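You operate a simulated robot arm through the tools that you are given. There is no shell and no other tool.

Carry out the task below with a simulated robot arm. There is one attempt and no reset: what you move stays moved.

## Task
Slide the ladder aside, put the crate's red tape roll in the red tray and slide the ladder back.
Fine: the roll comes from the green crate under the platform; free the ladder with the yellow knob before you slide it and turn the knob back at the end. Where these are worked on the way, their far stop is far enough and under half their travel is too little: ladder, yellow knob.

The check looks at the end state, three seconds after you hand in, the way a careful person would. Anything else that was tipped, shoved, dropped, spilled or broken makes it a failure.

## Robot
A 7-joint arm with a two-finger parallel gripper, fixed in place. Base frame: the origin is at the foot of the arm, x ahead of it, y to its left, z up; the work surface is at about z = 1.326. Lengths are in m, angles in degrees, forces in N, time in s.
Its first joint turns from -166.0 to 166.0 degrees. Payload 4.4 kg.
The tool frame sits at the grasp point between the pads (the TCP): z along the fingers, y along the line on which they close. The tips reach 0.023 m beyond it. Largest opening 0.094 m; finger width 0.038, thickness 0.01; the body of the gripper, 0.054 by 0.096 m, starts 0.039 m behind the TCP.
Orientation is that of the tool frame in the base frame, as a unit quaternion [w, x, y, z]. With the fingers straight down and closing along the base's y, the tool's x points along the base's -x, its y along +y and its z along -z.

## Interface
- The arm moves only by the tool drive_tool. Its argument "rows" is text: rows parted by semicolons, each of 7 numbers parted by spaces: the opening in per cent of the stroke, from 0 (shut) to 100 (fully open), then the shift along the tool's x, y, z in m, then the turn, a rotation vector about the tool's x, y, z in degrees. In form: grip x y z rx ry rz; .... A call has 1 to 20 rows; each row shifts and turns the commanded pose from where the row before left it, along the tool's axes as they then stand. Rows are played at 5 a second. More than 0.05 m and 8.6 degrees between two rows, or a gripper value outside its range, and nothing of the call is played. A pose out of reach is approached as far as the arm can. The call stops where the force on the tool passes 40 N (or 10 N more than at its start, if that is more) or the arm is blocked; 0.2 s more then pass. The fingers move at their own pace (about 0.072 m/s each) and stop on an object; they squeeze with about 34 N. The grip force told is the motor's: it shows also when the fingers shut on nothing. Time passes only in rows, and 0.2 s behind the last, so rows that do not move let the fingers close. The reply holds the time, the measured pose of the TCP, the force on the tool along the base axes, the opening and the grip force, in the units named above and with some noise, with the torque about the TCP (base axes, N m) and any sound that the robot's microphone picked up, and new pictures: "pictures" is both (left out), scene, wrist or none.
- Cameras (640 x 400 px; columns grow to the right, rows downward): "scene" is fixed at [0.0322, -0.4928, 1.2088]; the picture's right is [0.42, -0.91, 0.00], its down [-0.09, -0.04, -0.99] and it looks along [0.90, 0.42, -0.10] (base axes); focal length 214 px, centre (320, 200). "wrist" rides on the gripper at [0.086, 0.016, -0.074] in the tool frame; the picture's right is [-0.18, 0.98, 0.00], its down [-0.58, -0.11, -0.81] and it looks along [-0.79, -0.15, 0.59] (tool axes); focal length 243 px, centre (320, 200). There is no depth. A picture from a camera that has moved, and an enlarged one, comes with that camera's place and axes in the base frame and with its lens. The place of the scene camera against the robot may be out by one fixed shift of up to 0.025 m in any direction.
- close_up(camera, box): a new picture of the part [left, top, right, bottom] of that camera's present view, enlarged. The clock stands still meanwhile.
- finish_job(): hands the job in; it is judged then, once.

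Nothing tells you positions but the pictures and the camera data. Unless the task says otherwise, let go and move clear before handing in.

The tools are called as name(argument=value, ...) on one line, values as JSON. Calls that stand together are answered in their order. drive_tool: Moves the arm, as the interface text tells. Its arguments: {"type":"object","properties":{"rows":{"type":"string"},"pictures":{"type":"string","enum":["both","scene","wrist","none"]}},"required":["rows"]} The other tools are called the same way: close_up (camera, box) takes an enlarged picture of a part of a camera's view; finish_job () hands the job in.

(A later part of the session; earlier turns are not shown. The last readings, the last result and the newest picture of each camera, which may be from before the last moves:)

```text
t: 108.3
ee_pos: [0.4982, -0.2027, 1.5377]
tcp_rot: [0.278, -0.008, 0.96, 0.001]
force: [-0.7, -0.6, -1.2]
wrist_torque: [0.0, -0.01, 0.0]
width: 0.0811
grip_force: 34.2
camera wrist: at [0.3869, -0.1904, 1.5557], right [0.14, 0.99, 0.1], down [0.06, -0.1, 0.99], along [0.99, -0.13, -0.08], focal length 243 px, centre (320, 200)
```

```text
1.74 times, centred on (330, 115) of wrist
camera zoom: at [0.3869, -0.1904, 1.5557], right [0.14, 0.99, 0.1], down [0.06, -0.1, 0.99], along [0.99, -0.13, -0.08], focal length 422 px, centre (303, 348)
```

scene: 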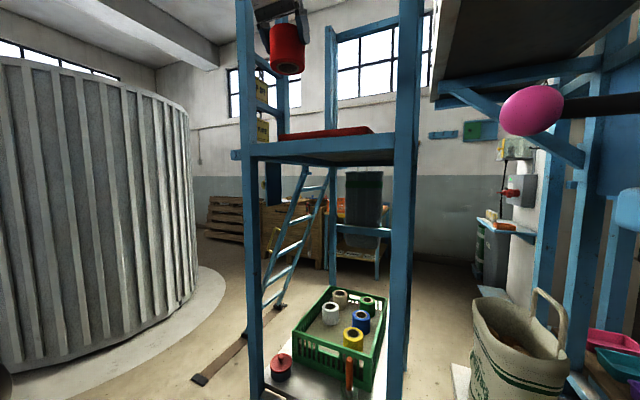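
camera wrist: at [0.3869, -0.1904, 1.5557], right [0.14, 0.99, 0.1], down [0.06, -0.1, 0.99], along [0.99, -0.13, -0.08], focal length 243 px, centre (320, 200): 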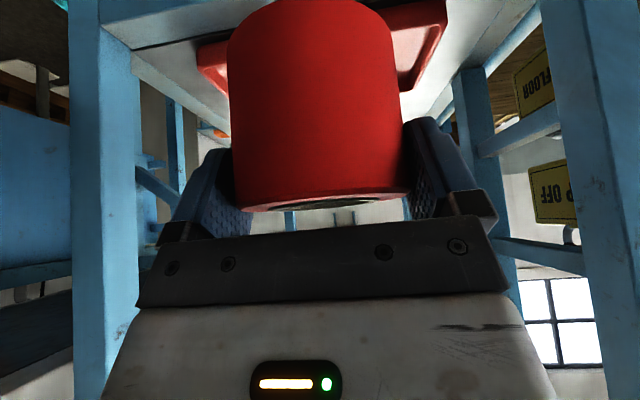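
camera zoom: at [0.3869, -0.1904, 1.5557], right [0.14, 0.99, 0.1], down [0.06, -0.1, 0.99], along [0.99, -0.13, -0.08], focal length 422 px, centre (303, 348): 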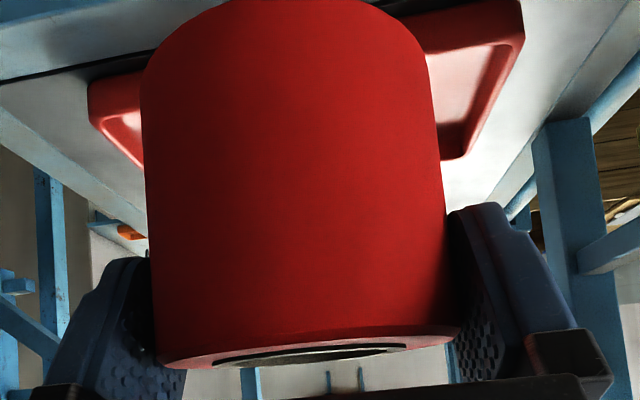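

The roll is held; its bottom is about 0.07 m below the TCP. I'll move forward over the tray at this height.

drive_tool(rows="0 -0.0124 -0.0008 0.0077 0 0 0; 0 -0.0247 -0.0015 0.0154 0 0 0; 0 -0.0247 -0.0015 0.0154 0 0 0; 0 -0.0247 -0.0015 0.0154 0 0 0; 0 -0.0247 -0.0015 0.0154 0 0 0; 0 -0.0247 -0.0015 0.0154 0 0 0; 0 -0.0247 -0.0015 0.0154 0 0 0; 0 -0.0247 -0.0015 0.0154 0 0 0; 0 -0.0124 -0.0008 0.0077 0 0 0; 0 0 0 0 0 0 0", pictures="both")

close_up(camera="wrist", box=[100, 0, 540, 240])

close_up(camera="scene", box=[240, 20, 420, 170])

```text
t: 110.5
ee_pos: [0.5812, -0.2339, 1.5139]
tcp_rot: [0.278, -0.009, 0.96, 0.002]
force: [-0.4, -0.4, -0.5]
wrist_torque: [-0.02, 0.0, -0.03]
width: 0.081
grip_force: 34.0
out of reach, approached as far as the arm can: row 1, 2, 3, 4, 5, 6, 7, 8, 9
camera wrist: at [0.4681, -0.2207, 1.5323], right [0.14, 0.99, 0.1], down [0.06, -0.11, 0.99], along [0.99, -0.13, -0.08], focal length 243 px, centre (320, 200)
```

scene: 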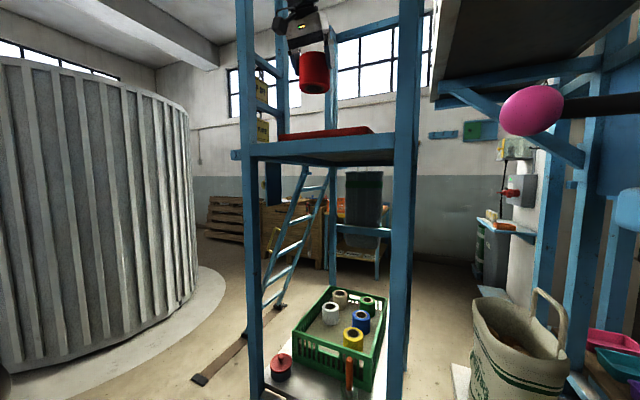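
wrist: 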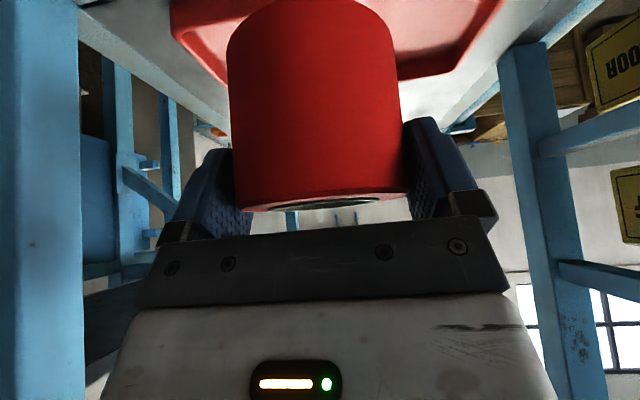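

```text
1.45 times, centred on (320, 120) of wrist
camera zoom: at [0.4681, -0.2207, 1.5323], right [0.14, 0.99, 0.1], down [0.06, -0.11, 0.99], along [0.99, -0.13, -0.08], focal length 353 px, centre (320, 316)
```

zoom: 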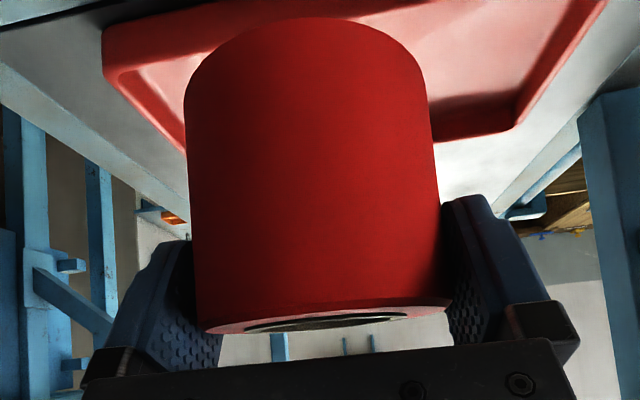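

```text
2.67 times, centred on (330, 95) of scene
camera zoom: at [0.0322, -0.4928, 1.2088], right [0.42, -0.91, 0.0], down [-0.09, -0.04, -0.99], along [0.9, 0.42, -0.1], focal length 572 px, centre (293, 480)
```

zoom: 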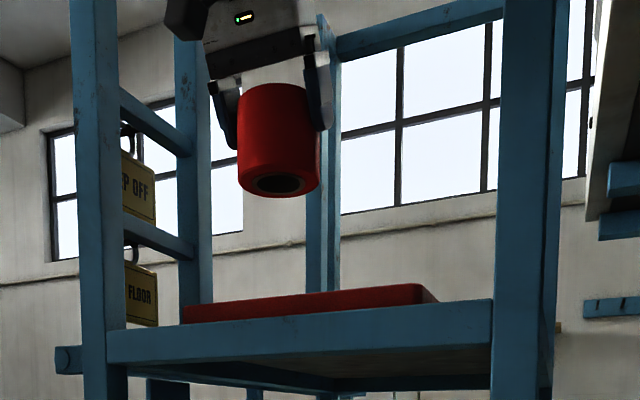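

The arm hit a reach limit with this pitch at this height. I'll lower a little and try stepping forward again.

drive_tool(rows="0 0.0133 0 0.0212 0 0 0; 0 0.0133 0 0.0212 0 0 0; 0 -0.0124 0 0.0077 0 0 0; 0 -0.0124 0 0.0077 0 0 0; 0 -0.0124 0 0.0077 0 0 0; 0 0 0 0 0 0 0", pictures="scene")

```text
t: 111.9
ee_pos: [0.6153, -0.2355, 1.4517]
tcp_rot: [0.277, -0.009, 0.961, 0.001]
force: [-0.5, 0.3, -1.9]
wrist_torque: [-0.01, 0.0, 0.01]
width: 0.081
grip_force: 33.7
out of reach, approached as far as the arm can: row 4, 5
```

scene: 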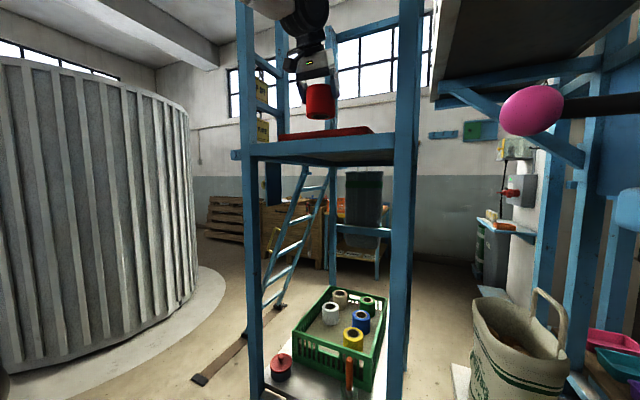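

drive_tool(rows="0 0 0.02 0 0 0 0; 0 0 0.02 0 0 0 0; 0 0 0.02 0 0 0 0; 0 0 0.02 0 0 0 0; 0 0 0 0 0 5 0; 0 0 0 0 0 5 0; 0 -0.0139 0 0.0056 0 0 0; 0 -0.0139 0 0.0056 0 0 0; 0 -0.0139 0 0.0056 0 0 0; 0 -0.0139 0 0.0056 0 0 0; 0 -0.0139 0 0.0056 0 0 0; 0 0 0 0 0 0 0", pictures="scene")

```text
t: 114.5
ee_pos: [0.663, -0.2466, 1.4445]
tcp_rot: [0.253, -0.013, 0.967, 0.018]
force: [1.0, 0.1, -1.4]
wrist_torque: [-0.02, 0.0, -0.02]
width: 0.0813
grip_force: 34.4
out of reach, approached as far as the arm can: row 1, 2, 3, 4, 5, 6, 9, 10, 11
```

scene: 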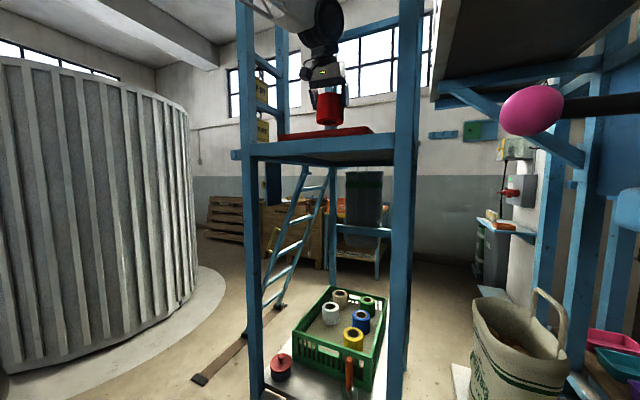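

The arm seems stuck against a joint limit here. I'll back off toward the robot and try a steeper hand pitch like the starting pose.

drive_tool(rows="0 0.017 0 -0.0106 0 0 0; 0 0.017 0 -0.0106 0 0 0; 0 0.017 0 -0.0106 0 0 0; 0 0.017 0 -0.0106 0 0 0; 0 0.017 0 -0.0106 0 0 0; 0 0.017 0 -0.0106 0 0 0; 0 0.017 0 -0.0106 0 0 0; 0 0 0.02 0 0 0 0; 0 0 0.02 0 0 0 0; 0 0 0.02 0 0 0 0; 0 0 0.02 0 0 0 0; 0 0 0 0 0 0 0", pictures="both")

```text
t: 117.1
ee_pos: [0.5216, -0.192, 1.4521]
tcp_rot: [0.254, -0.012, 0.967, 0.017]
force: [0.1, -1.0, 0.2]
wrist_torque: [0.02, -0.05, 0.01]
width: 0.0808
grip_force: 34.2
out of reach, approached as far as the arm can: row 11
camera wrist: at [0.4095, -0.1813, 1.4757], right [0.13, 0.98, 0.12], down [0.12, -0.13, 0.98], along [0.98, -0.11, -0.13], focal length 243 px, centre (320, 200)
```

scene: 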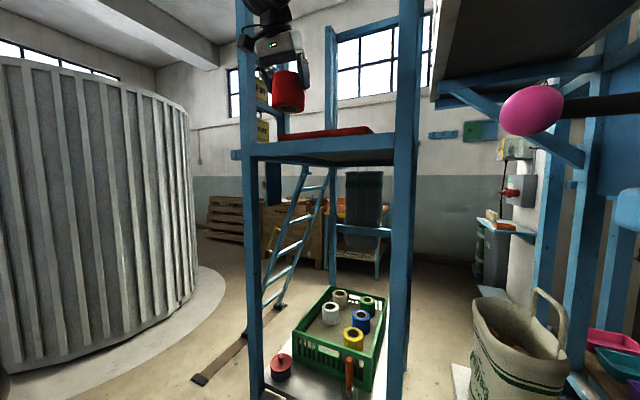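
wrist: 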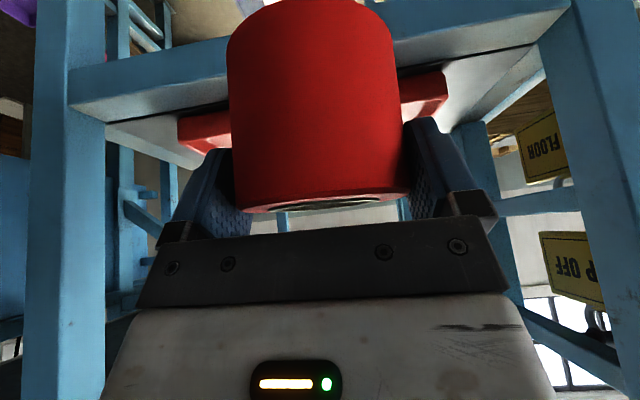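

drive_tool(rows="0 0 0 0 -3.9 0 -7; 0 0 0 0 -3.9 0 -7; 0 0 0.02 0 0 0 0; 0 0 0.02 0 0 0 0; 0 0 0 0 0 0 0", pictures="none")

```text
t: 118.3
ee_pos: [0.5104, -0.1538, 1.453]
tcp_rot: [0.25, -0.147, 0.956, 0.048]
force: [-0.1, 0.9, -1.1]
wrist_torque: [0.0, 0.02, -0.02]
width: 0.0809
grip_force: 33.9
```

Yawing the hand by about +16° freed the limit. I'll try moving forward over the tray with this yaw.

drive_tool(rows="0 -0.0171 -0.0113 0.0106 0 0 0; 0 -0.0171 -0.0113 0.0106 0 0 0; 0 -0.0171 -0.0113 0.0106 0 0 0; 0 -0.0171 -0.0113 0.0106 0 0 0; 0 -0.0171 -0.0113 0.0106 0 0 0; 0 -0.0171 -0.0113 0.0106 0 0 0; 0 -0.0171 -0.0113 0.0106 0 0 0; 0 -0.0171 -0.0113 0.0106 0 0 0; 0 -0.0171 -0.0113 0.0106 0 0 0; 0 -0.0171 -0.0113 0.0106 0 0 0; 0 0 0 0 0 0 0", pictures="both")

close_up(camera="scene", box=[240, 20, 420, 170])

```text
t: 120.7
ee_pos: [0.7356, -0.2004, 1.4411]
tcp_rot: [0.251, -0.147, 0.956, 0.048]
force: [0.4, 0.0, -0.6]
wrist_torque: [0.0, -0.02, 0.0]
width: 0.0811
grip_force: 34.6
camera wrist: at [0.6253, -0.2198, 1.4657], right [-0.15, 0.98, 0.11], down [0.14, -0.09, 0.99], along [0.98, 0.16, -0.13], focal length 243 px, centre (320, 200)
```

scene: 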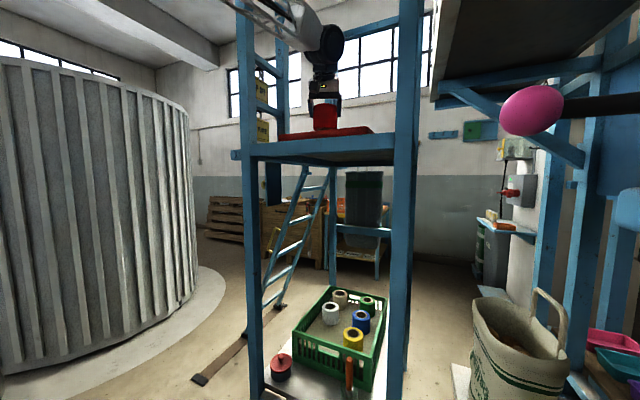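
wrist: 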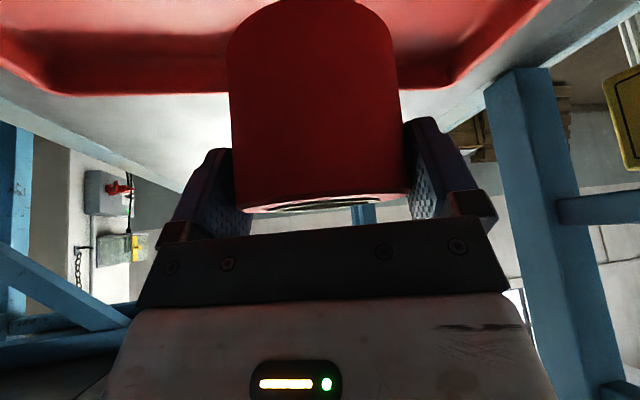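

```text
2.67 times, centred on (330, 95) of scene
camera zoom: at [0.0322, -0.4928, 1.2088], right [0.42, -0.91, 0.0], down [-0.09, -0.04, -0.99], along [0.9, 0.42, -0.1], focal length 572 px, centre (293, 480)
```

zoom: 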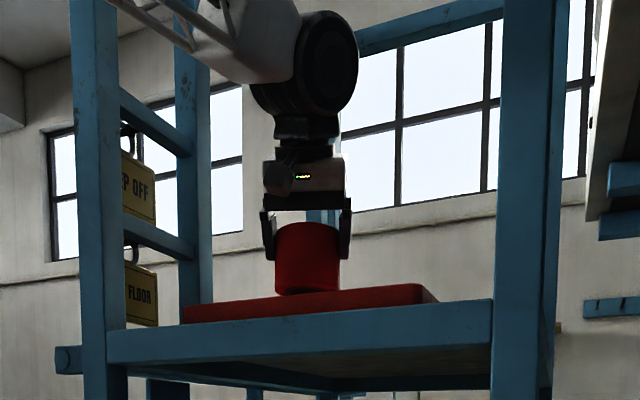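

The roll is now over the middle of the tray. I'll lower it gently until it touches.

drive_tool(rows="0 0.0049 -0.0002 0.0087 0 0 0; 0 0.0049 -0.0002 0.0087 0 0 0; 0 0.0049 -0.0002 0.0087 0 0 0; 0 0 0 0 0 0 0", pictures="scene")

close_up(camera="scene", box=[260, 80, 400, 170])

```text
t: 121.7
ee_pos: [0.7351, -0.2016, 1.4123]
tcp_rot: [0.249, -0.146, 0.956, 0.048]
force: [-0.4, 0.0, -0.7]
wrist_torque: [0.01, -0.02, 0.01]
width: 0.0808
grip_force: 34.1
```

scene: 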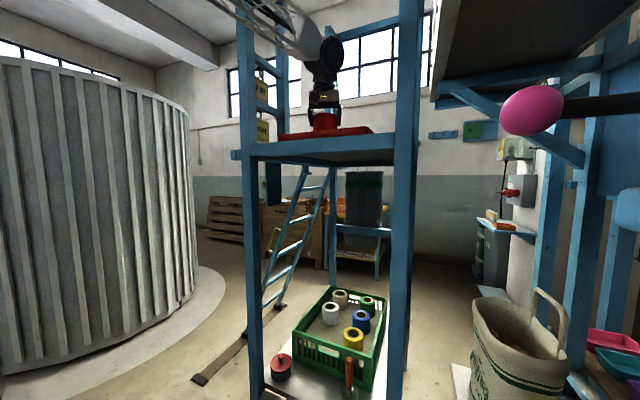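

```text
4.44 times, centred on (330, 125) of scene
camera zoom: at [0.0322, -0.4928, 1.2088], right [0.42, -0.91, 0.0], down [-0.09, -0.04, -0.99], along [0.9, 0.42, -0.1], focal length 953 px, centre (276, 533)
```

zoom: 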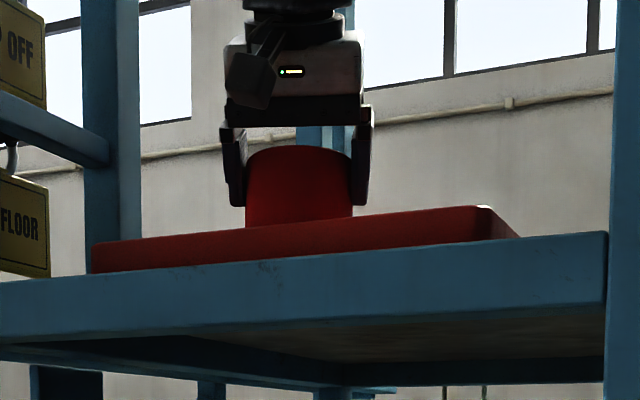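

Continuing down in small steps until there's contact.

drive_tool(rows="0 0.002 -0.0001 0.0035 0 0 0; 0 0.002 -0.0001 0.0035 0 0 0; 0 0 0 0 0 0 0", pictures="none")

drive_tool(rows="0 0.001 0 0.0017 0 0 0; 0 0.001 0 0.0017 0 0 0; 0 0 0 0 0 0 0", pictures="none")

```text
t: 122.5
ee_pos: [0.736, -0.2024, 1.4052]
tcp_rot: [0.249, -0.147, 0.956, 0.048]
force: [-0.3, -0.5, -1.0]
wrist_torque: [0.01, 0.0, 0.05]
width: 0.0811
grip_force: 34.0
```

```text
t: 123.3
ee_pos: [0.7348, -0.201, 1.4008]
tcp_rot: [0.249, -0.146, 0.956, 0.047]
force: [0.0, -0.2, -1.0]
wrist_torque: [0.0, 0.02, 0.02]
width: 0.0812
grip_force: 34.7
```

drive_tool(rows="0 0.001 0 0.0017 0 0 0; 0 0.001 0 0.0017 0 0 0; 0 0.001 0 0.0017 0 0 0; 0 0 0 0 0 0 0", pictures="none")

drive_tool(rows="0 0.001 0 0.0017 0 0 0; 0 0.001 0 0.0017 0 0 0; 0 0 0 0 0 0 0", pictures="wrist")

```text
t: 124.3
ee_pos: [0.7347, -0.2008, 1.396]
tcp_rot: [0.251, -0.147, 0.956, 0.048]
force: [-12.3, 3.6, 34.0]
wrist_torque: [-0.27, -0.53, -0.05]
width: 0.0814
grip_force: 34.3
```

```text
t: 125.1
ee_pos: [0.7352, -0.1991, 1.3912]
tcp_rot: [0.25, -0.147, 0.956, 0.048]
force: [-1.1, 3.6, 32.5]
wrist_torque: [-0.84, -0.56, -0.01]
width: 0.0812
grip_force: 34.4
camera wrist: at [0.6244, -0.2199, 1.4148], right [-0.15, 0.98, 0.11], down [0.14, -0.09, 0.99], along [0.98, 0.16, -0.13], focal length 243 px, centre (320, 200)
```

wrist: 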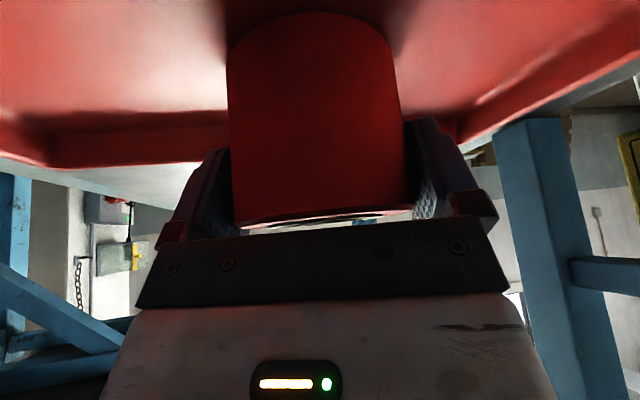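

The roll is standing flat in the tray. I'll relieve the press, open, and rise straight up.

drive_tool(rows="0 -0.0009 0 -0.0016 0 0 0; 50 0 0 0 0 0 0; 100 0 0 0 0 0 0; 100 0 0 0 0 0 0; 100 -0.0025 0 -0.0044 0 0 0; 100 -0.0049 0.0002 -0.0087 0 0 0; 100 -0.0098 0.0004 -0.0174 0 0 0; 100 -0.0098 0.0004 -0.0174 0 0 0; 100 -0.0098 0.0004 -0.0174 0 0 0; 100 -0.0098 0.0004 -0.0174 0 0 0; 100 0 0 0 0 0 0", pictures="both")

close_up(camera="scene", box=[260, 60, 400, 170])

```text
t: 127.5
ee_pos: [0.7352, -0.203, 1.4865]
tcp_rot: [0.249, -0.147, 0.956, 0.048]
force: [0.5, 0.6, -0.6]
wrist_torque: [0.02, -0.03, 0.0]
width: 0.094
grip_force: 0.1
camera wrist: at [0.6243, -0.2217, 1.5106], right [-0.15, 0.98, 0.11], down [0.14, -0.09, 0.99], along [0.98, 0.16, -0.13], focal length 243 px, centre (320, 200)
```

scene: 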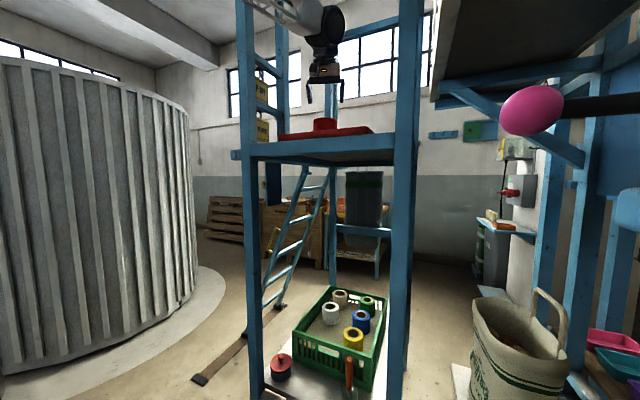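
wrist: 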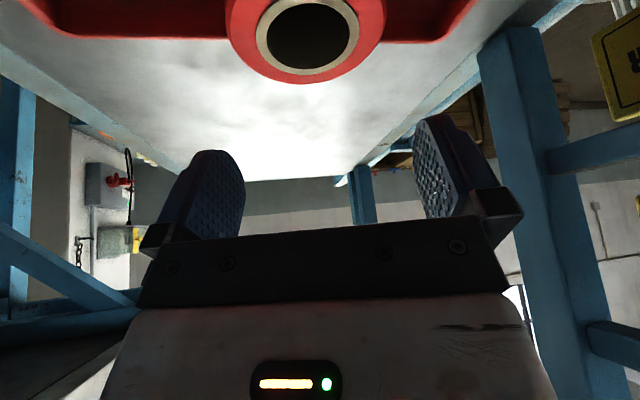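

```text
3.64 times, centred on (330, 115) of scene
camera zoom: at [0.0322, -0.4928, 1.2088], right [0.42, -0.91, 0.0], down [-0.09, -0.04, -0.99], along [0.9, 0.42, -0.1], focal length 780 px, centre (284, 509)
```

zoom: 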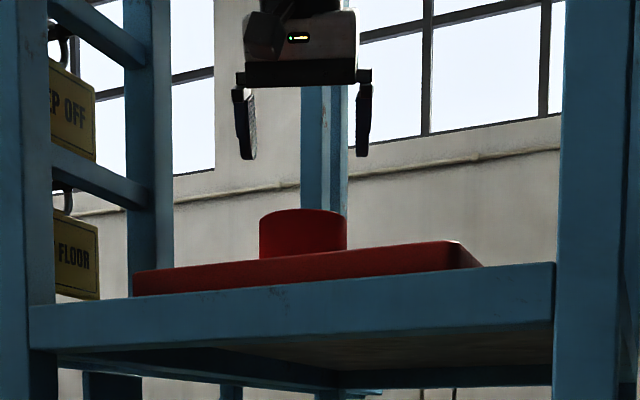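

The red roll stands upright in the tray. Now I'll go back for the ladder: back away from the platform, then descend in front and swing to the left side.

drive_tool(rows="60 -0.0148 0.0005 -0.0261 0 0 0; 60 0.0333 0.0122 -0.0186 0 0 0; 60 0.0333 0.0122 -0.0186 0 0 0; 60 0.0333 0.0122 -0.0186 0 0 0; 60 0.0333 0.0122 -0.0186 0 0 0; 60 0.0333 0.0122 -0.0186 0 0 0; 60 0.0333 0.0122 -0.0186 0 0 0; 60 0 0 0 0 0 0", pictures="both")

```text
t: 129.3
ee_pos: [0.4961, -0.2015, 1.5164]
tcp_rot: [0.249, -0.147, 0.956, 0.049]
force: [0.2, -0.1, -0.6]
wrist_torque: [0.03, 0.03, 0.02]
width: 0.0562
grip_force: 0.0
camera wrist: at [0.385, -0.2212, 1.5412], right [-0.15, 0.98, 0.11], down [0.14, -0.09, 0.99], along [0.98, 0.16, -0.13], focal length 243 px, centre (320, 200)
```

scene: 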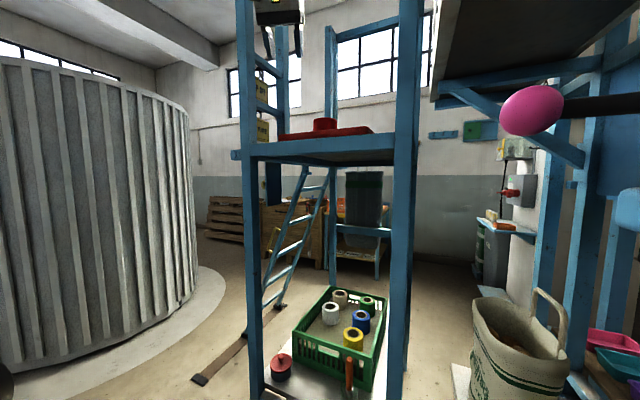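
wrist: 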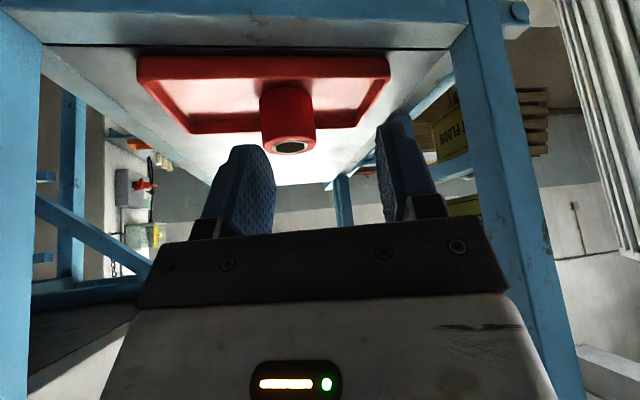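

drive_tool(rows="60 0.0196 0.0047 0.0383 0 0 0; 60 0.0196 0.0047 0.0383 0 0 0; 60 0.0196 0.0047 0.0383 0 0 0; 60 0.0196 0.0047 0.0383 0 0 0; 60 0.0196 0.0047 0.0383 0 0 0; 60 0.0196 0.0047 0.0383 0 0 0; 60 0.0196 0.0047 0.0383 0 0 0; 60 0.0196 0.0047 0.0383 0 0 0; 60 0.0196 0.0047 0.0383 0 0 0; 60 0.0196 0.0047 0.0383 0 0 0; 60 0.0196 0.0047 0.0383 0 0 0; 60 0.0196 0.0047 0.0383 0 0 0; 60 0.0196 0.0047 0.0383 0 0 0; 60 0.0196 0.0047 0.0383 0 0 0; 60 0 0 0 0 0 0", pictures="scene")

```text
t: 132.5
ee_pos: [0.4948, -0.1192, 0.9161]
tcp_rot: [0.249, -0.147, 0.956, 0.048]
force: [-0.7, -0.1, -0.8]
wrist_torque: [0.02, 0.01, 0.04]
width: 0.0564
grip_force: 0.1
```

scene: 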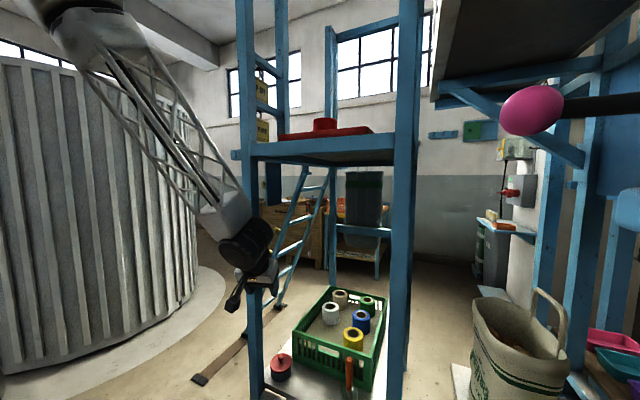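

drive_tool(rows="60 0 0 0 0 -7.75 0; 60 0 0 0 0 -7.75 0; 60 -0.0097 0.0387 0.0097 0 0 0; 60 -0.0097 0.0387 0.0097 0 0 0; 60 -0.0097 0.0387 0.0097 0 0 0; 60 -0.0097 0.0387 0.0097 0 0 0; 60 -0.0097 0.0387 0.0097 0 0 0; 60 -0.0097 0.0387 0.0097 0 0 0; 60 -0.0097 0.0387 0.0097 0 0 0; 60 -0.0097 0.0387 0.0097 0 0 0; 60 -0.0097 0.0387 0.0097 0 0 0; 60 -0.0128 0.0298 0.0284 0 0 0; 60 -0.0128 0.0298 0.0284 0 0 0; 60 -0.0128 0.0298 0.0284 0 0 0; 60 -0.0128 0.0298 0.0284 0 0 0; 60 -0.0128 0.0298 0.0284 0 0 0; 60 -0.0128 0.0298 0.0284 0 0 0; 60 0 0 0 0 0 0", pictures="both")

```text
t: 136.3
ee_pos: [0.6187, 0.4729, 0.8604]
tcp_rot: [0.376, -0.138, 0.914, 0.066]
force: [-1.0, 0.2, 0.0]
wrist_torque: [0.01, 0.01, -0.02]
width: 0.0562
grip_force: 0.1
camera wrist: at [0.5056, 0.4534, 0.8545], right [-0.17, 0.97, 0.15], down [-0.11, -0.17, 0.98], along [0.98, 0.15, 0.14], focal length 243 px, centre (320, 200)
```

scene: 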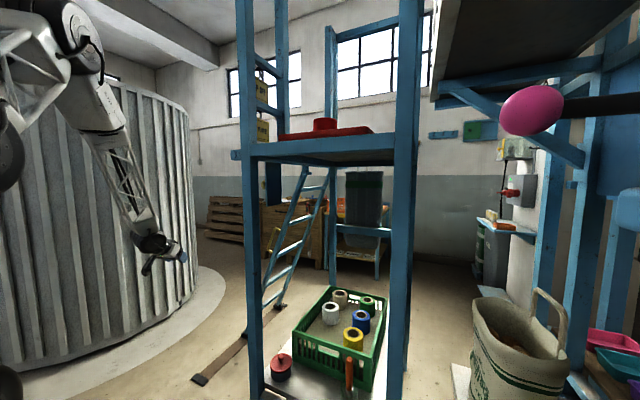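
wrist: 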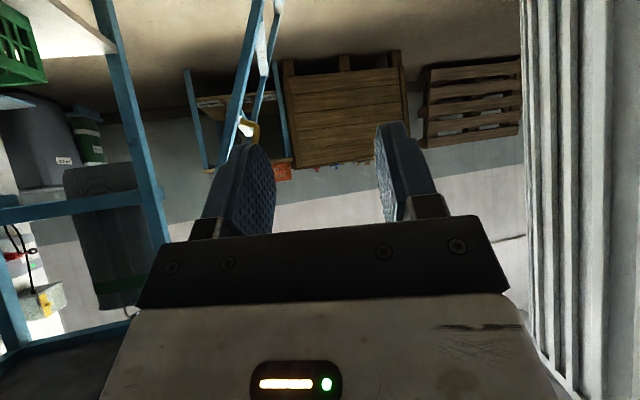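

drive_tool(rows="50 0 0 0 4.76 -4.02 5.02; 50 0 0 0 4.76 -4.02 5.02; 50 0 0 0 4.76 -4.02 5.02; 50 0 0 0 4.76 -4.02 5.02; 50 0 0 0 4.76 -4.02 5.02; 50 0 0 0 4.76 -4.02 5.02; 50 0 0 0 4.76 -4.02 5.02; 50 0 0 0 4.76 -4.02 5.02; 50 0 0 0 4.76 -4.02 5.02; 50 0 0 0 0 0 0", pictures="none")

drive_tool(rows="50 0.0025 0.0285 0.036 0 0 0; 50 0.0025 0.0285 0.036 0 0 0; 50 0.0025 0.0285 0.036 0 0 0; 50 0.0025 0.0285 0.036 0 0 0; 50 0.0025 0.0285 0.036 0 0 0; 50 0.0025 0.0285 0.036 0 0 0; 50 0.0025 0.0285 0.036 0 0 0; 50 0 0 0 0 0 0", pictures="both")

```text
t: 138.5
ee_pos: [0.6174, 0.4742, 0.8604]
tcp_rot: [0.598, 0.377, 0.702, -0.085]
force: [0.4, 0.5, 1.0]
wrist_torque: [0.01, -0.01, 0.05]
width: 0.0471
grip_force: 0.1
```

```text
t: 140.3
ee_pos: [0.939, 0.4755, 0.8411]
tcp_rot: [0.598, 0.375, 0.703, -0.085]
force: [0.0, 0.3, -0.2]
wrist_torque: [-0.01, -0.04, -0.01]
width: 0.0469
grip_force: 0.1
camera wrist: at [0.8915, 0.5651, 0.7894], right [0.62, 0.61, 0.49], down [-0.69, 0.14, 0.71], along [0.37, -0.78, 0.51], focal length 243 px, centre (320, 200)
```

scene: 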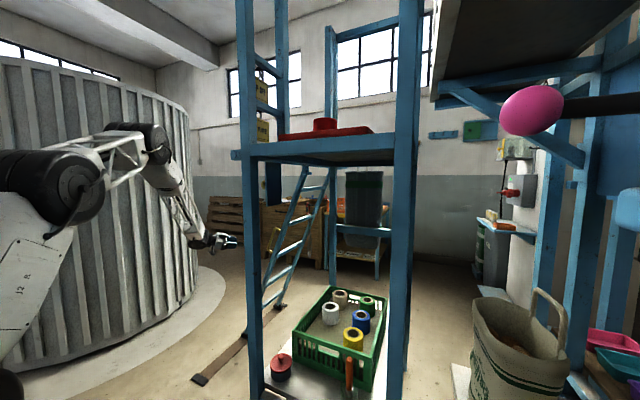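
wrist: 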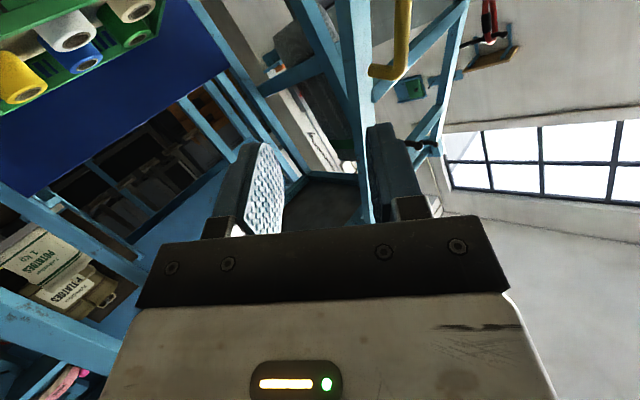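

drive_tool(rows="42 0.001 0.0291 0.0361 0 0 0; 42 0.001 0.0291 0.0361 0 0 0; 42 0.001 0.0291 0.0361 0 0 0; 42 0 0 0 0 0 0", pictures="wrist")

close_up(camera="wrist", box=[200, 20, 440, 200])

```text
t: 141.3
ee_pos: [1.0786, 0.4757, 0.8392]
tcp_rot: [0.598, 0.376, 0.703, -0.085]
force: [0.4, -0.3, -0.7]
wrist_torque: [-0.01, 0.01, -0.02]
width: 0.0395
grip_force: 0.1
camera wrist: at [1.0313, 0.5666, 0.7882], right [0.62, 0.61, 0.49], down [-0.69, 0.14, 0.71], along [0.37, -0.78, 0.51], focal length 243 px, centre (320, 200)
```

wrist: 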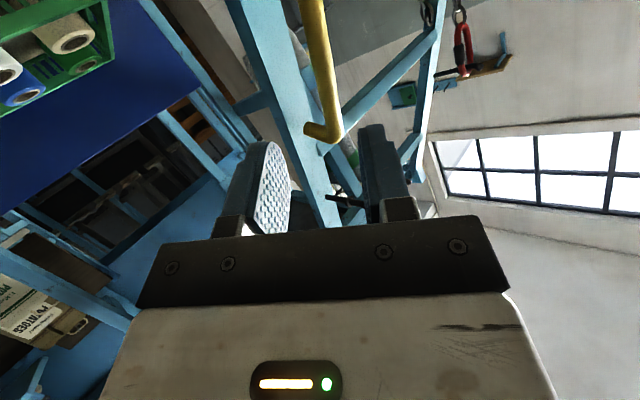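

```text
2.22 times, centred on (320, 110) of wrist
camera zoom: at [1.0313, 0.5666, 0.7882], right [0.62, 0.61, 0.49], down [-0.69, 0.14, 0.71], along [0.37, -0.78, 0.51], focal length 539 px, centre (320, 400)
```

zoom: 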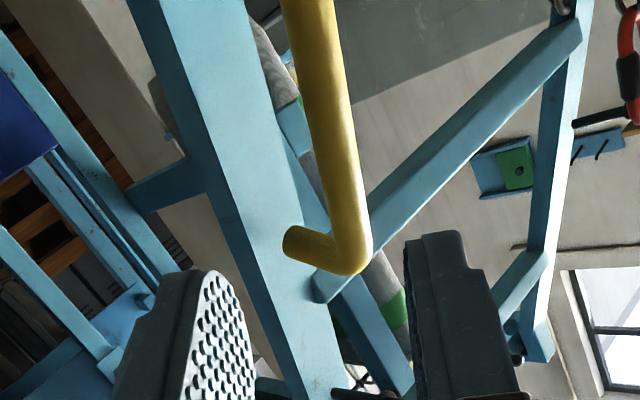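

drive_tool(rows="42 0.0007 0 0.04 0 0 0; 42 0.0007 0 0.04 0 0 0; 42 0.0007 0 0.03 0 0 0; 42 0.0007 0 0.02 0 0 0; 42 0 0 0.01 0 0 0; 42 0 0 0 0 0 0; 0 0 0 0 0 0 0; 0 0 0 0 0 0 0; 0 0 0 0 0 0 0", pictures="both")

```text
t: 143.3
ee_pos: [1.1868, 0.3994, 0.7979]
tcp_rot: [0.598, 0.376, 0.703, -0.086]
force: [-26.9, -22.8, -1.6]
wrist_torque: [-1.71, 0.89, 0.18]
width: 0.0188
grip_force: 45.2
camera wrist: at [1.1387, 0.4889, 0.7464], right [0.62, 0.61, 0.49], down [-0.69, 0.14, 0.71], along [0.37, -0.78, 0.51], focal length 243 px, centre (320, 200)
```

scene: 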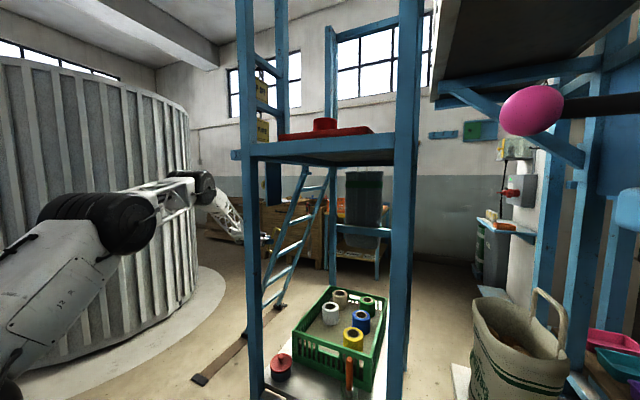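
wrist: 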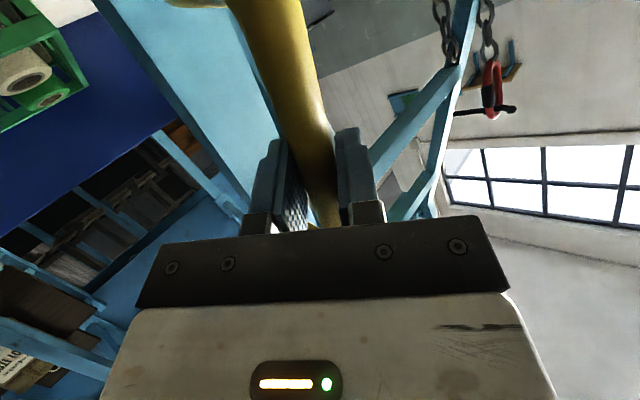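

The handle is gripped again. I'll pull the ladder back toward −x.

drive_tool(rows="0 -0.0003 -0.0036 -0.0035 0 0 0; 0 0 -0.0063 -0.0078 0 0 0; 0 0 -0.0094 -0.0117 0 0 0; 0 0 -0.0094 -0.0117 0 0 0; 0 0 -0.0094 -0.0117 0 0 0; 0 0 -0.0094 -0.0117 0 0 0; 0 0 -0.0094 -0.0117 0 0 0; 0 0 -0.0094 -0.0117 0 0 0", pictures="scene")

```text
t: 144.8
ee_pos: [1.1121, 0.3979, 0.7974]
tcp_rot: [0.598, 0.376, 0.703, -0.086]
force: [1.6, -9.5, -0.7]
wrist_torque: [-1.61, 1.04, 0.51]
width: 0.0189
grip_force: 44.9
stopped in row 7: the force on the tool passed its limit at 46 N (the readings are from after the stop); the commanded pose is now the measured one
```

scene: 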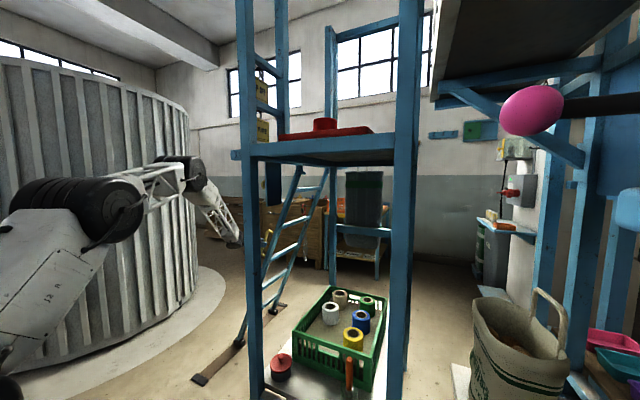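

drive_tool(rows="0 0 -0.0075 -0.0093 0 0 0; 0 0 -0.0075 -0.0093 0 0 0; 0 0 -0.0075 -0.0093 0 0 0; 0 0 -0.0075 -0.0093 0 0 0; 0 0 -0.0075 -0.0093 0 0 0; 0 0 -0.0075 -0.0093 0 0 0; 0 0 -0.0075 -0.0093 0 0 0; 0 0 -0.0075 -0.0093 0 0 0", pictures="none")

```text
t: 146.6
ee_pos: [1.0168, 0.3991, 0.7987]
tcp_rot: [0.599, 0.375, 0.702, -0.087]
force: [1.1, -7.5, 4.1]
wrist_torque: [-1.38, 1.13, 0.38]
width: 0.0189
grip_force: 45.5
```

drive_tool(rows="0 0 -0.0075 -0.0093 0 0 0; 0 0 -0.0075 -0.0093 0 0 0; 0 0 -0.0075 -0.0093 0 0 0; 0 0 -0.0075 -0.0093 0 0 0; 0 0 -0.0075 -0.0093 0 0 0; 0 0 -0.0075 -0.0093 0 0 0; 0 0 -0.0075 -0.0093 0 0 0; 0 0 -0.0075 -0.0093 0 0 0", pictures="scene")

```text
t: 148.3
ee_pos: [0.9202, 0.3987, 0.798]
tcp_rot: [0.597, 0.377, 0.703, -0.085]
force: [0.2, -32.0, -17.8]
wrist_torque: [-1.7, 0.72, 0.12]
width: 0.0187
grip_force: 45.1
```

scene: 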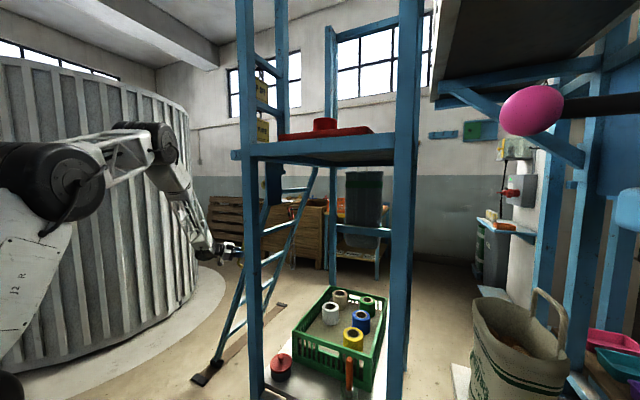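

drive_tool(rows="0 0.0001 -0.0008 0.0006 0 0 0; 0 0 -0.0063 -0.0078 0 0 0; 0 0 -0.0063 -0.0078 0 0 0; 0 0 -0.0063 -0.0078 0 0 0; 0 0 -0.0063 -0.0078 0 0 0; 0 0 0 0 0 0 0", pictures="none")

```text
t: 149.8
ee_pos: [0.8817, 0.399, 0.7971]
tcp_rot: [0.597, 0.376, 0.703, -0.085]
force: [-1.3, -30.8, -20.1]
wrist_torque: [-1.37, 0.96, 0.25]
width: 0.0189
grip_force: 44.7
```

drive_tool(rows="0 0.0001 -0.0008 0.0008 0 0 0; 0 0 -0.0025 -0.0031 0 0 0; 0 0 -0.0025 -0.0031 0 0 0; 0 0 -0.0025 -0.0031 0 0 0; 0 0 -0.0025 -0.0031 0 0 0; 0 0 0 0 0 0 0", pictures="scene")

close_up(camera="scene", box=[180, 140, 340, 400])

```text
t: 151.2
ee_pos: [0.8666, 0.3996, 0.7991]
tcp_rot: [0.598, 0.377, 0.702, -0.086]
force: [4.7, -14.4, -6.7]
wrist_torque: [-1.47, 0.79, 0.35]
width: 0.019
grip_force: 44.9
```

scene: 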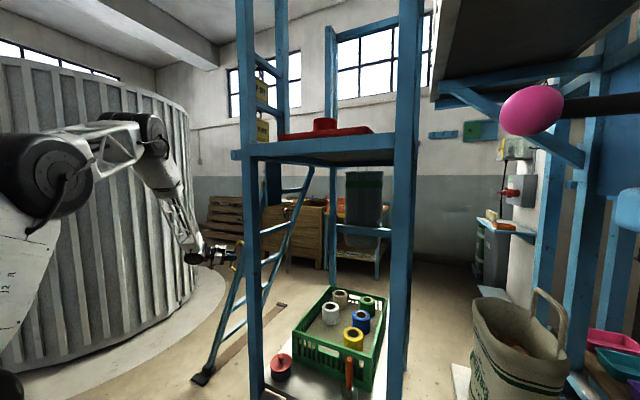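

```text
1.54 times, centred on (260, 270) of scene
camera zoom: at [0.0322, -0.4928, 1.2088], right [0.42, -0.91, 0.0], down [-0.09, -0.04, -0.99], along [0.9, 0.42, -0.1], focal length 330 px, centre (412, 92)
```

zoom: 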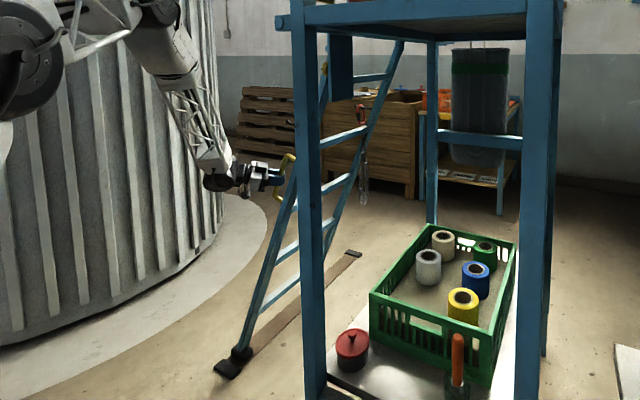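

drive_tool(rows="0 0 -0.0013 -0.0016 0 0 0; 0 0 -0.0013 -0.0016 0 0 0; 0 0 -0.0013 -0.0016 0 0 0; 0 0 0 0 0 0 0", pictures="none")

```text
t: 151.7
ee_pos: [0.864, 0.3997, 0.7991]
tcp_rot: [0.598, 0.377, 0.702, -0.085]
force: [16.7, 2.8, -7.0]
wrist_torque: [-1.15, 1.33, 0.6]
width: 0.0187
grip_force: 45.3
stopped in row 2: the force on the tool passed its limit at 49 N (the readings are from after the stop); the commanded pose is now the measured one
```

The ladder is back against its near stop. I'll release the handle and back off.

drive_tool(rows="42 0 0 0 0 0 0; 42 0 0 0 0 0 0; 42 0 0 -0.02 0 0 0; 42 0 0 -0.04 0 0 0; 42 0 0 -0.04 0 0 0; 42 0 0 -0.04 0 0 0; 42 0 0 0 0 0 0", pictures="both")

close_up(camera="scene", box=[180, 220, 420, 400])

close_up(camera="scene", box=[180, 100, 420, 260])

```text
t: 153.3
ee_pos: [0.7574, 0.4801, 0.8354]
tcp_rot: [0.598, 0.377, 0.702, -0.085]
force: [0.2, -1.1, -0.2]
wrist_torque: [-0.03, 0.01, -0.02]
width: 0.0396
grip_force: 0.1
camera wrist: at [0.7095, 0.5701, 0.7849], right [0.62, 0.61, 0.49], down [-0.69, 0.13, 0.71], along [0.37, -0.78, 0.51], focal length 243 px, centre (320, 200)
```

scene: 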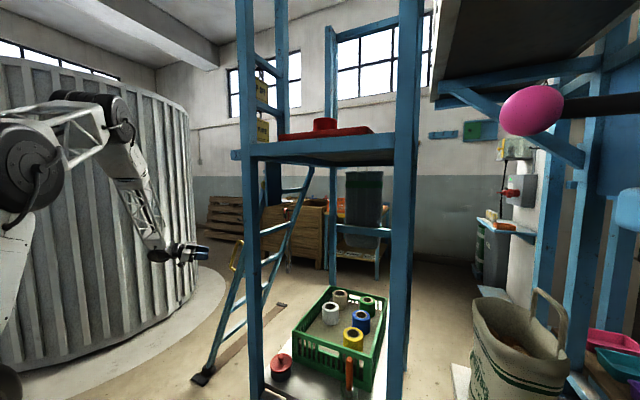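
wrist: 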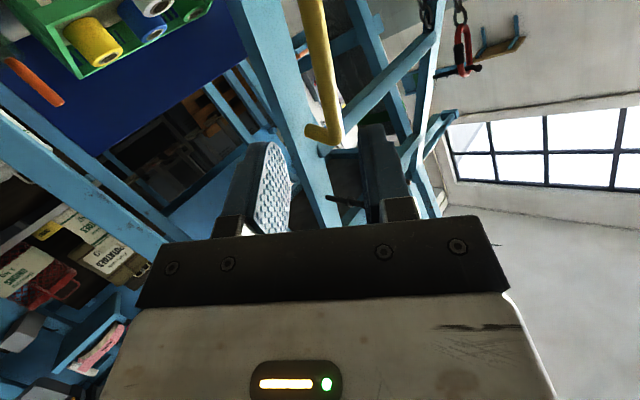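

```text
2.22 times, centred on (300, 310) of scene
camera zoom: at [0.0322, -0.4928, 1.2088], right [0.42, -0.91, 0.0], down [-0.09, -0.04, -0.99], along [0.9, 0.42, -0.1], focal length 477 px, centre (364, -44)
```

zoom: 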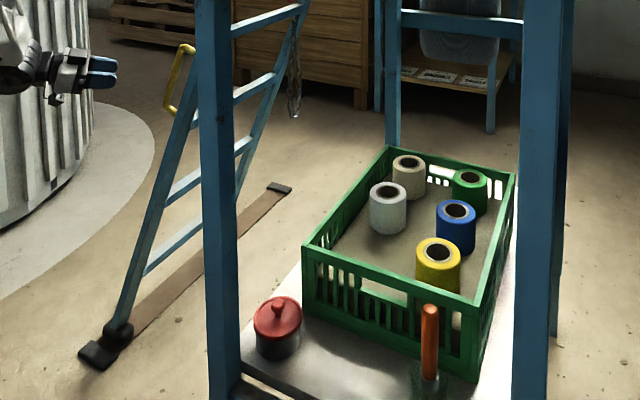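

```text
2.50 times, centred on (300, 180) of scene
camera zoom: at [0.0322, -0.4928, 1.2088], right [0.42, -0.91, 0.0], down [-0.09, -0.04, -0.99], along [0.9, 0.42, -0.1], focal length 536 px, centre (370, 250)
```

zoom: 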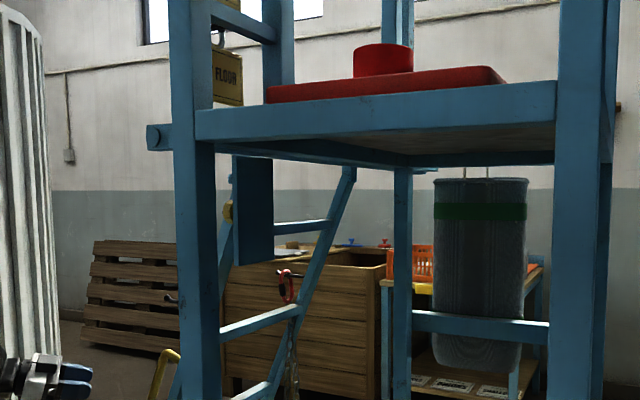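

The ladder is exactly where it started. Next I'll go up to the knob and point the hand along −y again to turn it back.

drive_tool(rows="62 -0.0452 -0.0053 -0.0012 0 0 0; 62 -0.0452 -0.0053 -0.0012 0 0 0; 62 -0.0452 -0.0053 -0.0012 0 0 0; 62 -0.0452 -0.0053 -0.0012 0 0 0; 62 -0.0452 -0.0053 -0.0012 0 0 0; 62 -0.0452 -0.0053 -0.0012 0 0 0; 62 -0.0452 -0.0053 -0.0012 0 0 0; 62 -0.0452 -0.0053 -0.0012 0 0 0; 62 -0.0452 -0.0053 -0.0012 0 0 0; 62 0 0 0 0 0 0", pictures="both")

```text
t: 155.5
ee_pos: [0.7188, 0.2757, 1.1919]
tcp_rot: [0.598, 0.377, 0.702, -0.085]
force: [0.6, 0.4, 0.1]
wrist_torque: [-0.02, 0.02, -0.01]
width: 0.0584
grip_force: 0.1
camera wrist: at [0.6714, 0.3669, 1.1411], right [0.62, 0.61, 0.49], down [-0.69, 0.13, 0.71], along [0.37, -0.78, 0.51], focal length 243 px, centre (320, 200)
```

scene: 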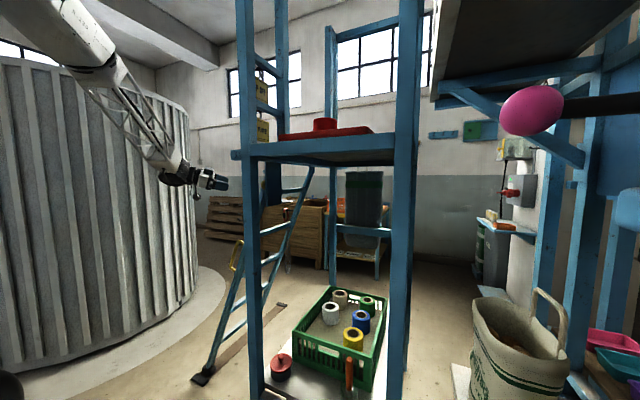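
wrist: 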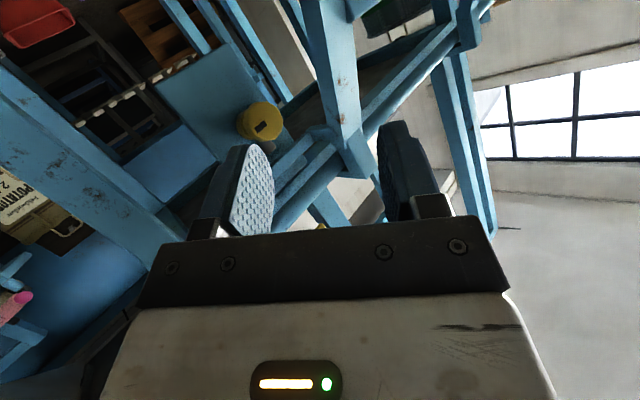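

drive_tool(rows="62 0 0 0 5.32 0.44 -6.04; 62 0 0 0 5.32 0.44 -6.04; 62 0 0 0 5.32 0.44 -6.04; 62 0 0 0 5.32 0.44 -6.04; 62 0 0 0 5.32 0.44 -6.04; 62 0 0 0 5.32 0.44 -6.04; 62 0 0 0 5.32 0.44 -6.04; 62 0 0 0 5.32 0.44 -6.04; 62 0 0 0 5.32 0.44 -6.04; 62 0 0 0 5.32 0.44 -6.04; 62 0 0 0 5.32 0.44 -6.04; 62 0 0 0 0 0 0", pictures="both")

```text
t: 158.1
ee_pos: [0.7172, 0.2771, 1.1891]
tcp_rot: [0.19, 0.184, 0.687, -0.677]
force: [0.5, -0.3, -0.4]
wrist_torque: [-0.05, 0.02, 0.01]
width: 0.0583
grip_force: 0.0
out of reach, approached as far as the arm can: row 11
camera wrist: at [0.6502, 0.3505, 1.1323], right [0.66, 0.01, -0.75], down [0.44, 0.81, 0.4], along [0.61, -0.59, 0.53], focal length 243 px, centre (320, 200)
```

scene: 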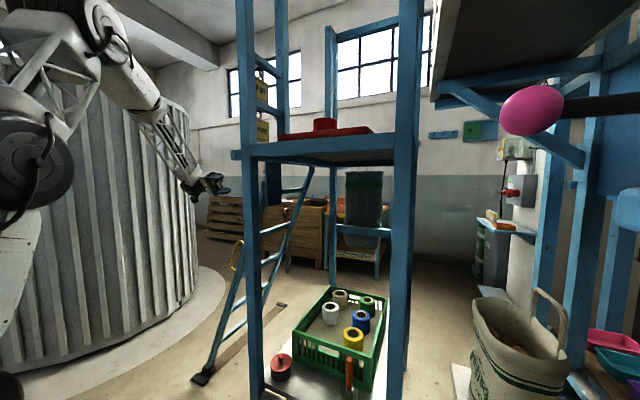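
wrist: 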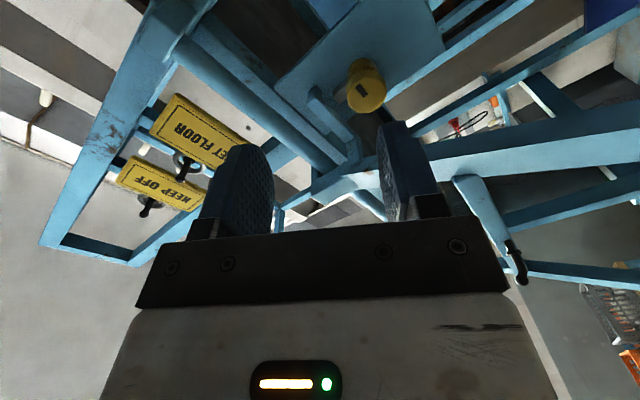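

drive_tool(rows="62 -0.0212 0.0134 0.0241 0 0 0; 62 -0.0212 0.0134 0.0241 0 0 0; 62 -0.0212 0.0134 0.0241 0 0 0; 62 0 0 0 0 0 0", pictures="wrist")

close_up(camera="wrist", box=[200, 0, 440, 180])

```text
t: 159.1
ee_pos: [0.7922, 0.2037, 1.1853]
tcp_rot: [-0.183, -0.181, -0.683, 0.683]
force: [-0.2, -0.3, 0.5]
wrist_torque: [0.03, 0.0, -0.03]
width: 0.0582
grip_force: 0.0
camera wrist: at [0.7268, 0.2781, 1.1296], right [0.65, 0.0, -0.76], down [0.45, 0.81, 0.38], along [0.62, -0.59, 0.52], focal length 243 px, centre (320, 200)
```

wrist: 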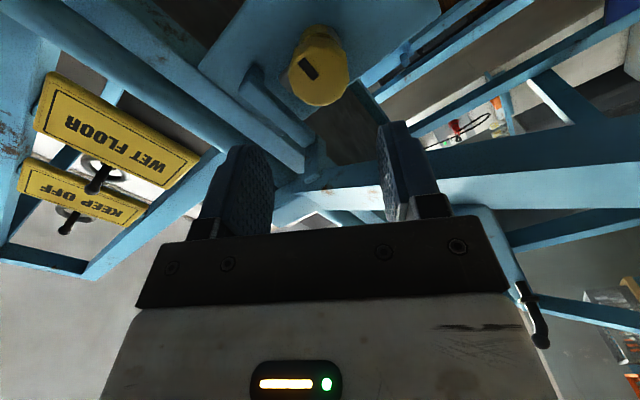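

```text
2.22 times, centred on (320, 90) of wrist
camera zoom: at [0.7268, 0.2781, 1.1296], right [0.65, 0.0, -0.76], down [0.45, 0.81, 0.38], along [0.62, -0.59, 0.52], focal length 539 px, centre (320, 444)
```

zoom: 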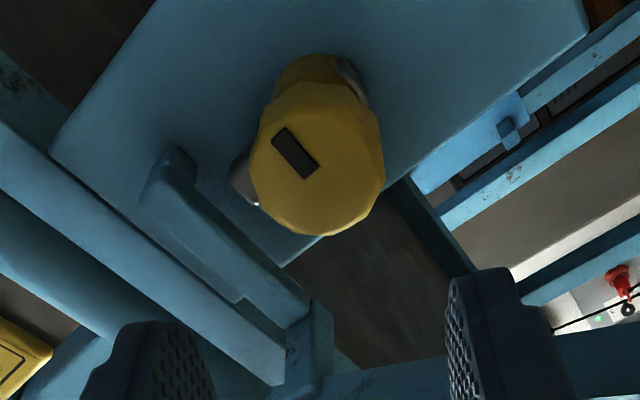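

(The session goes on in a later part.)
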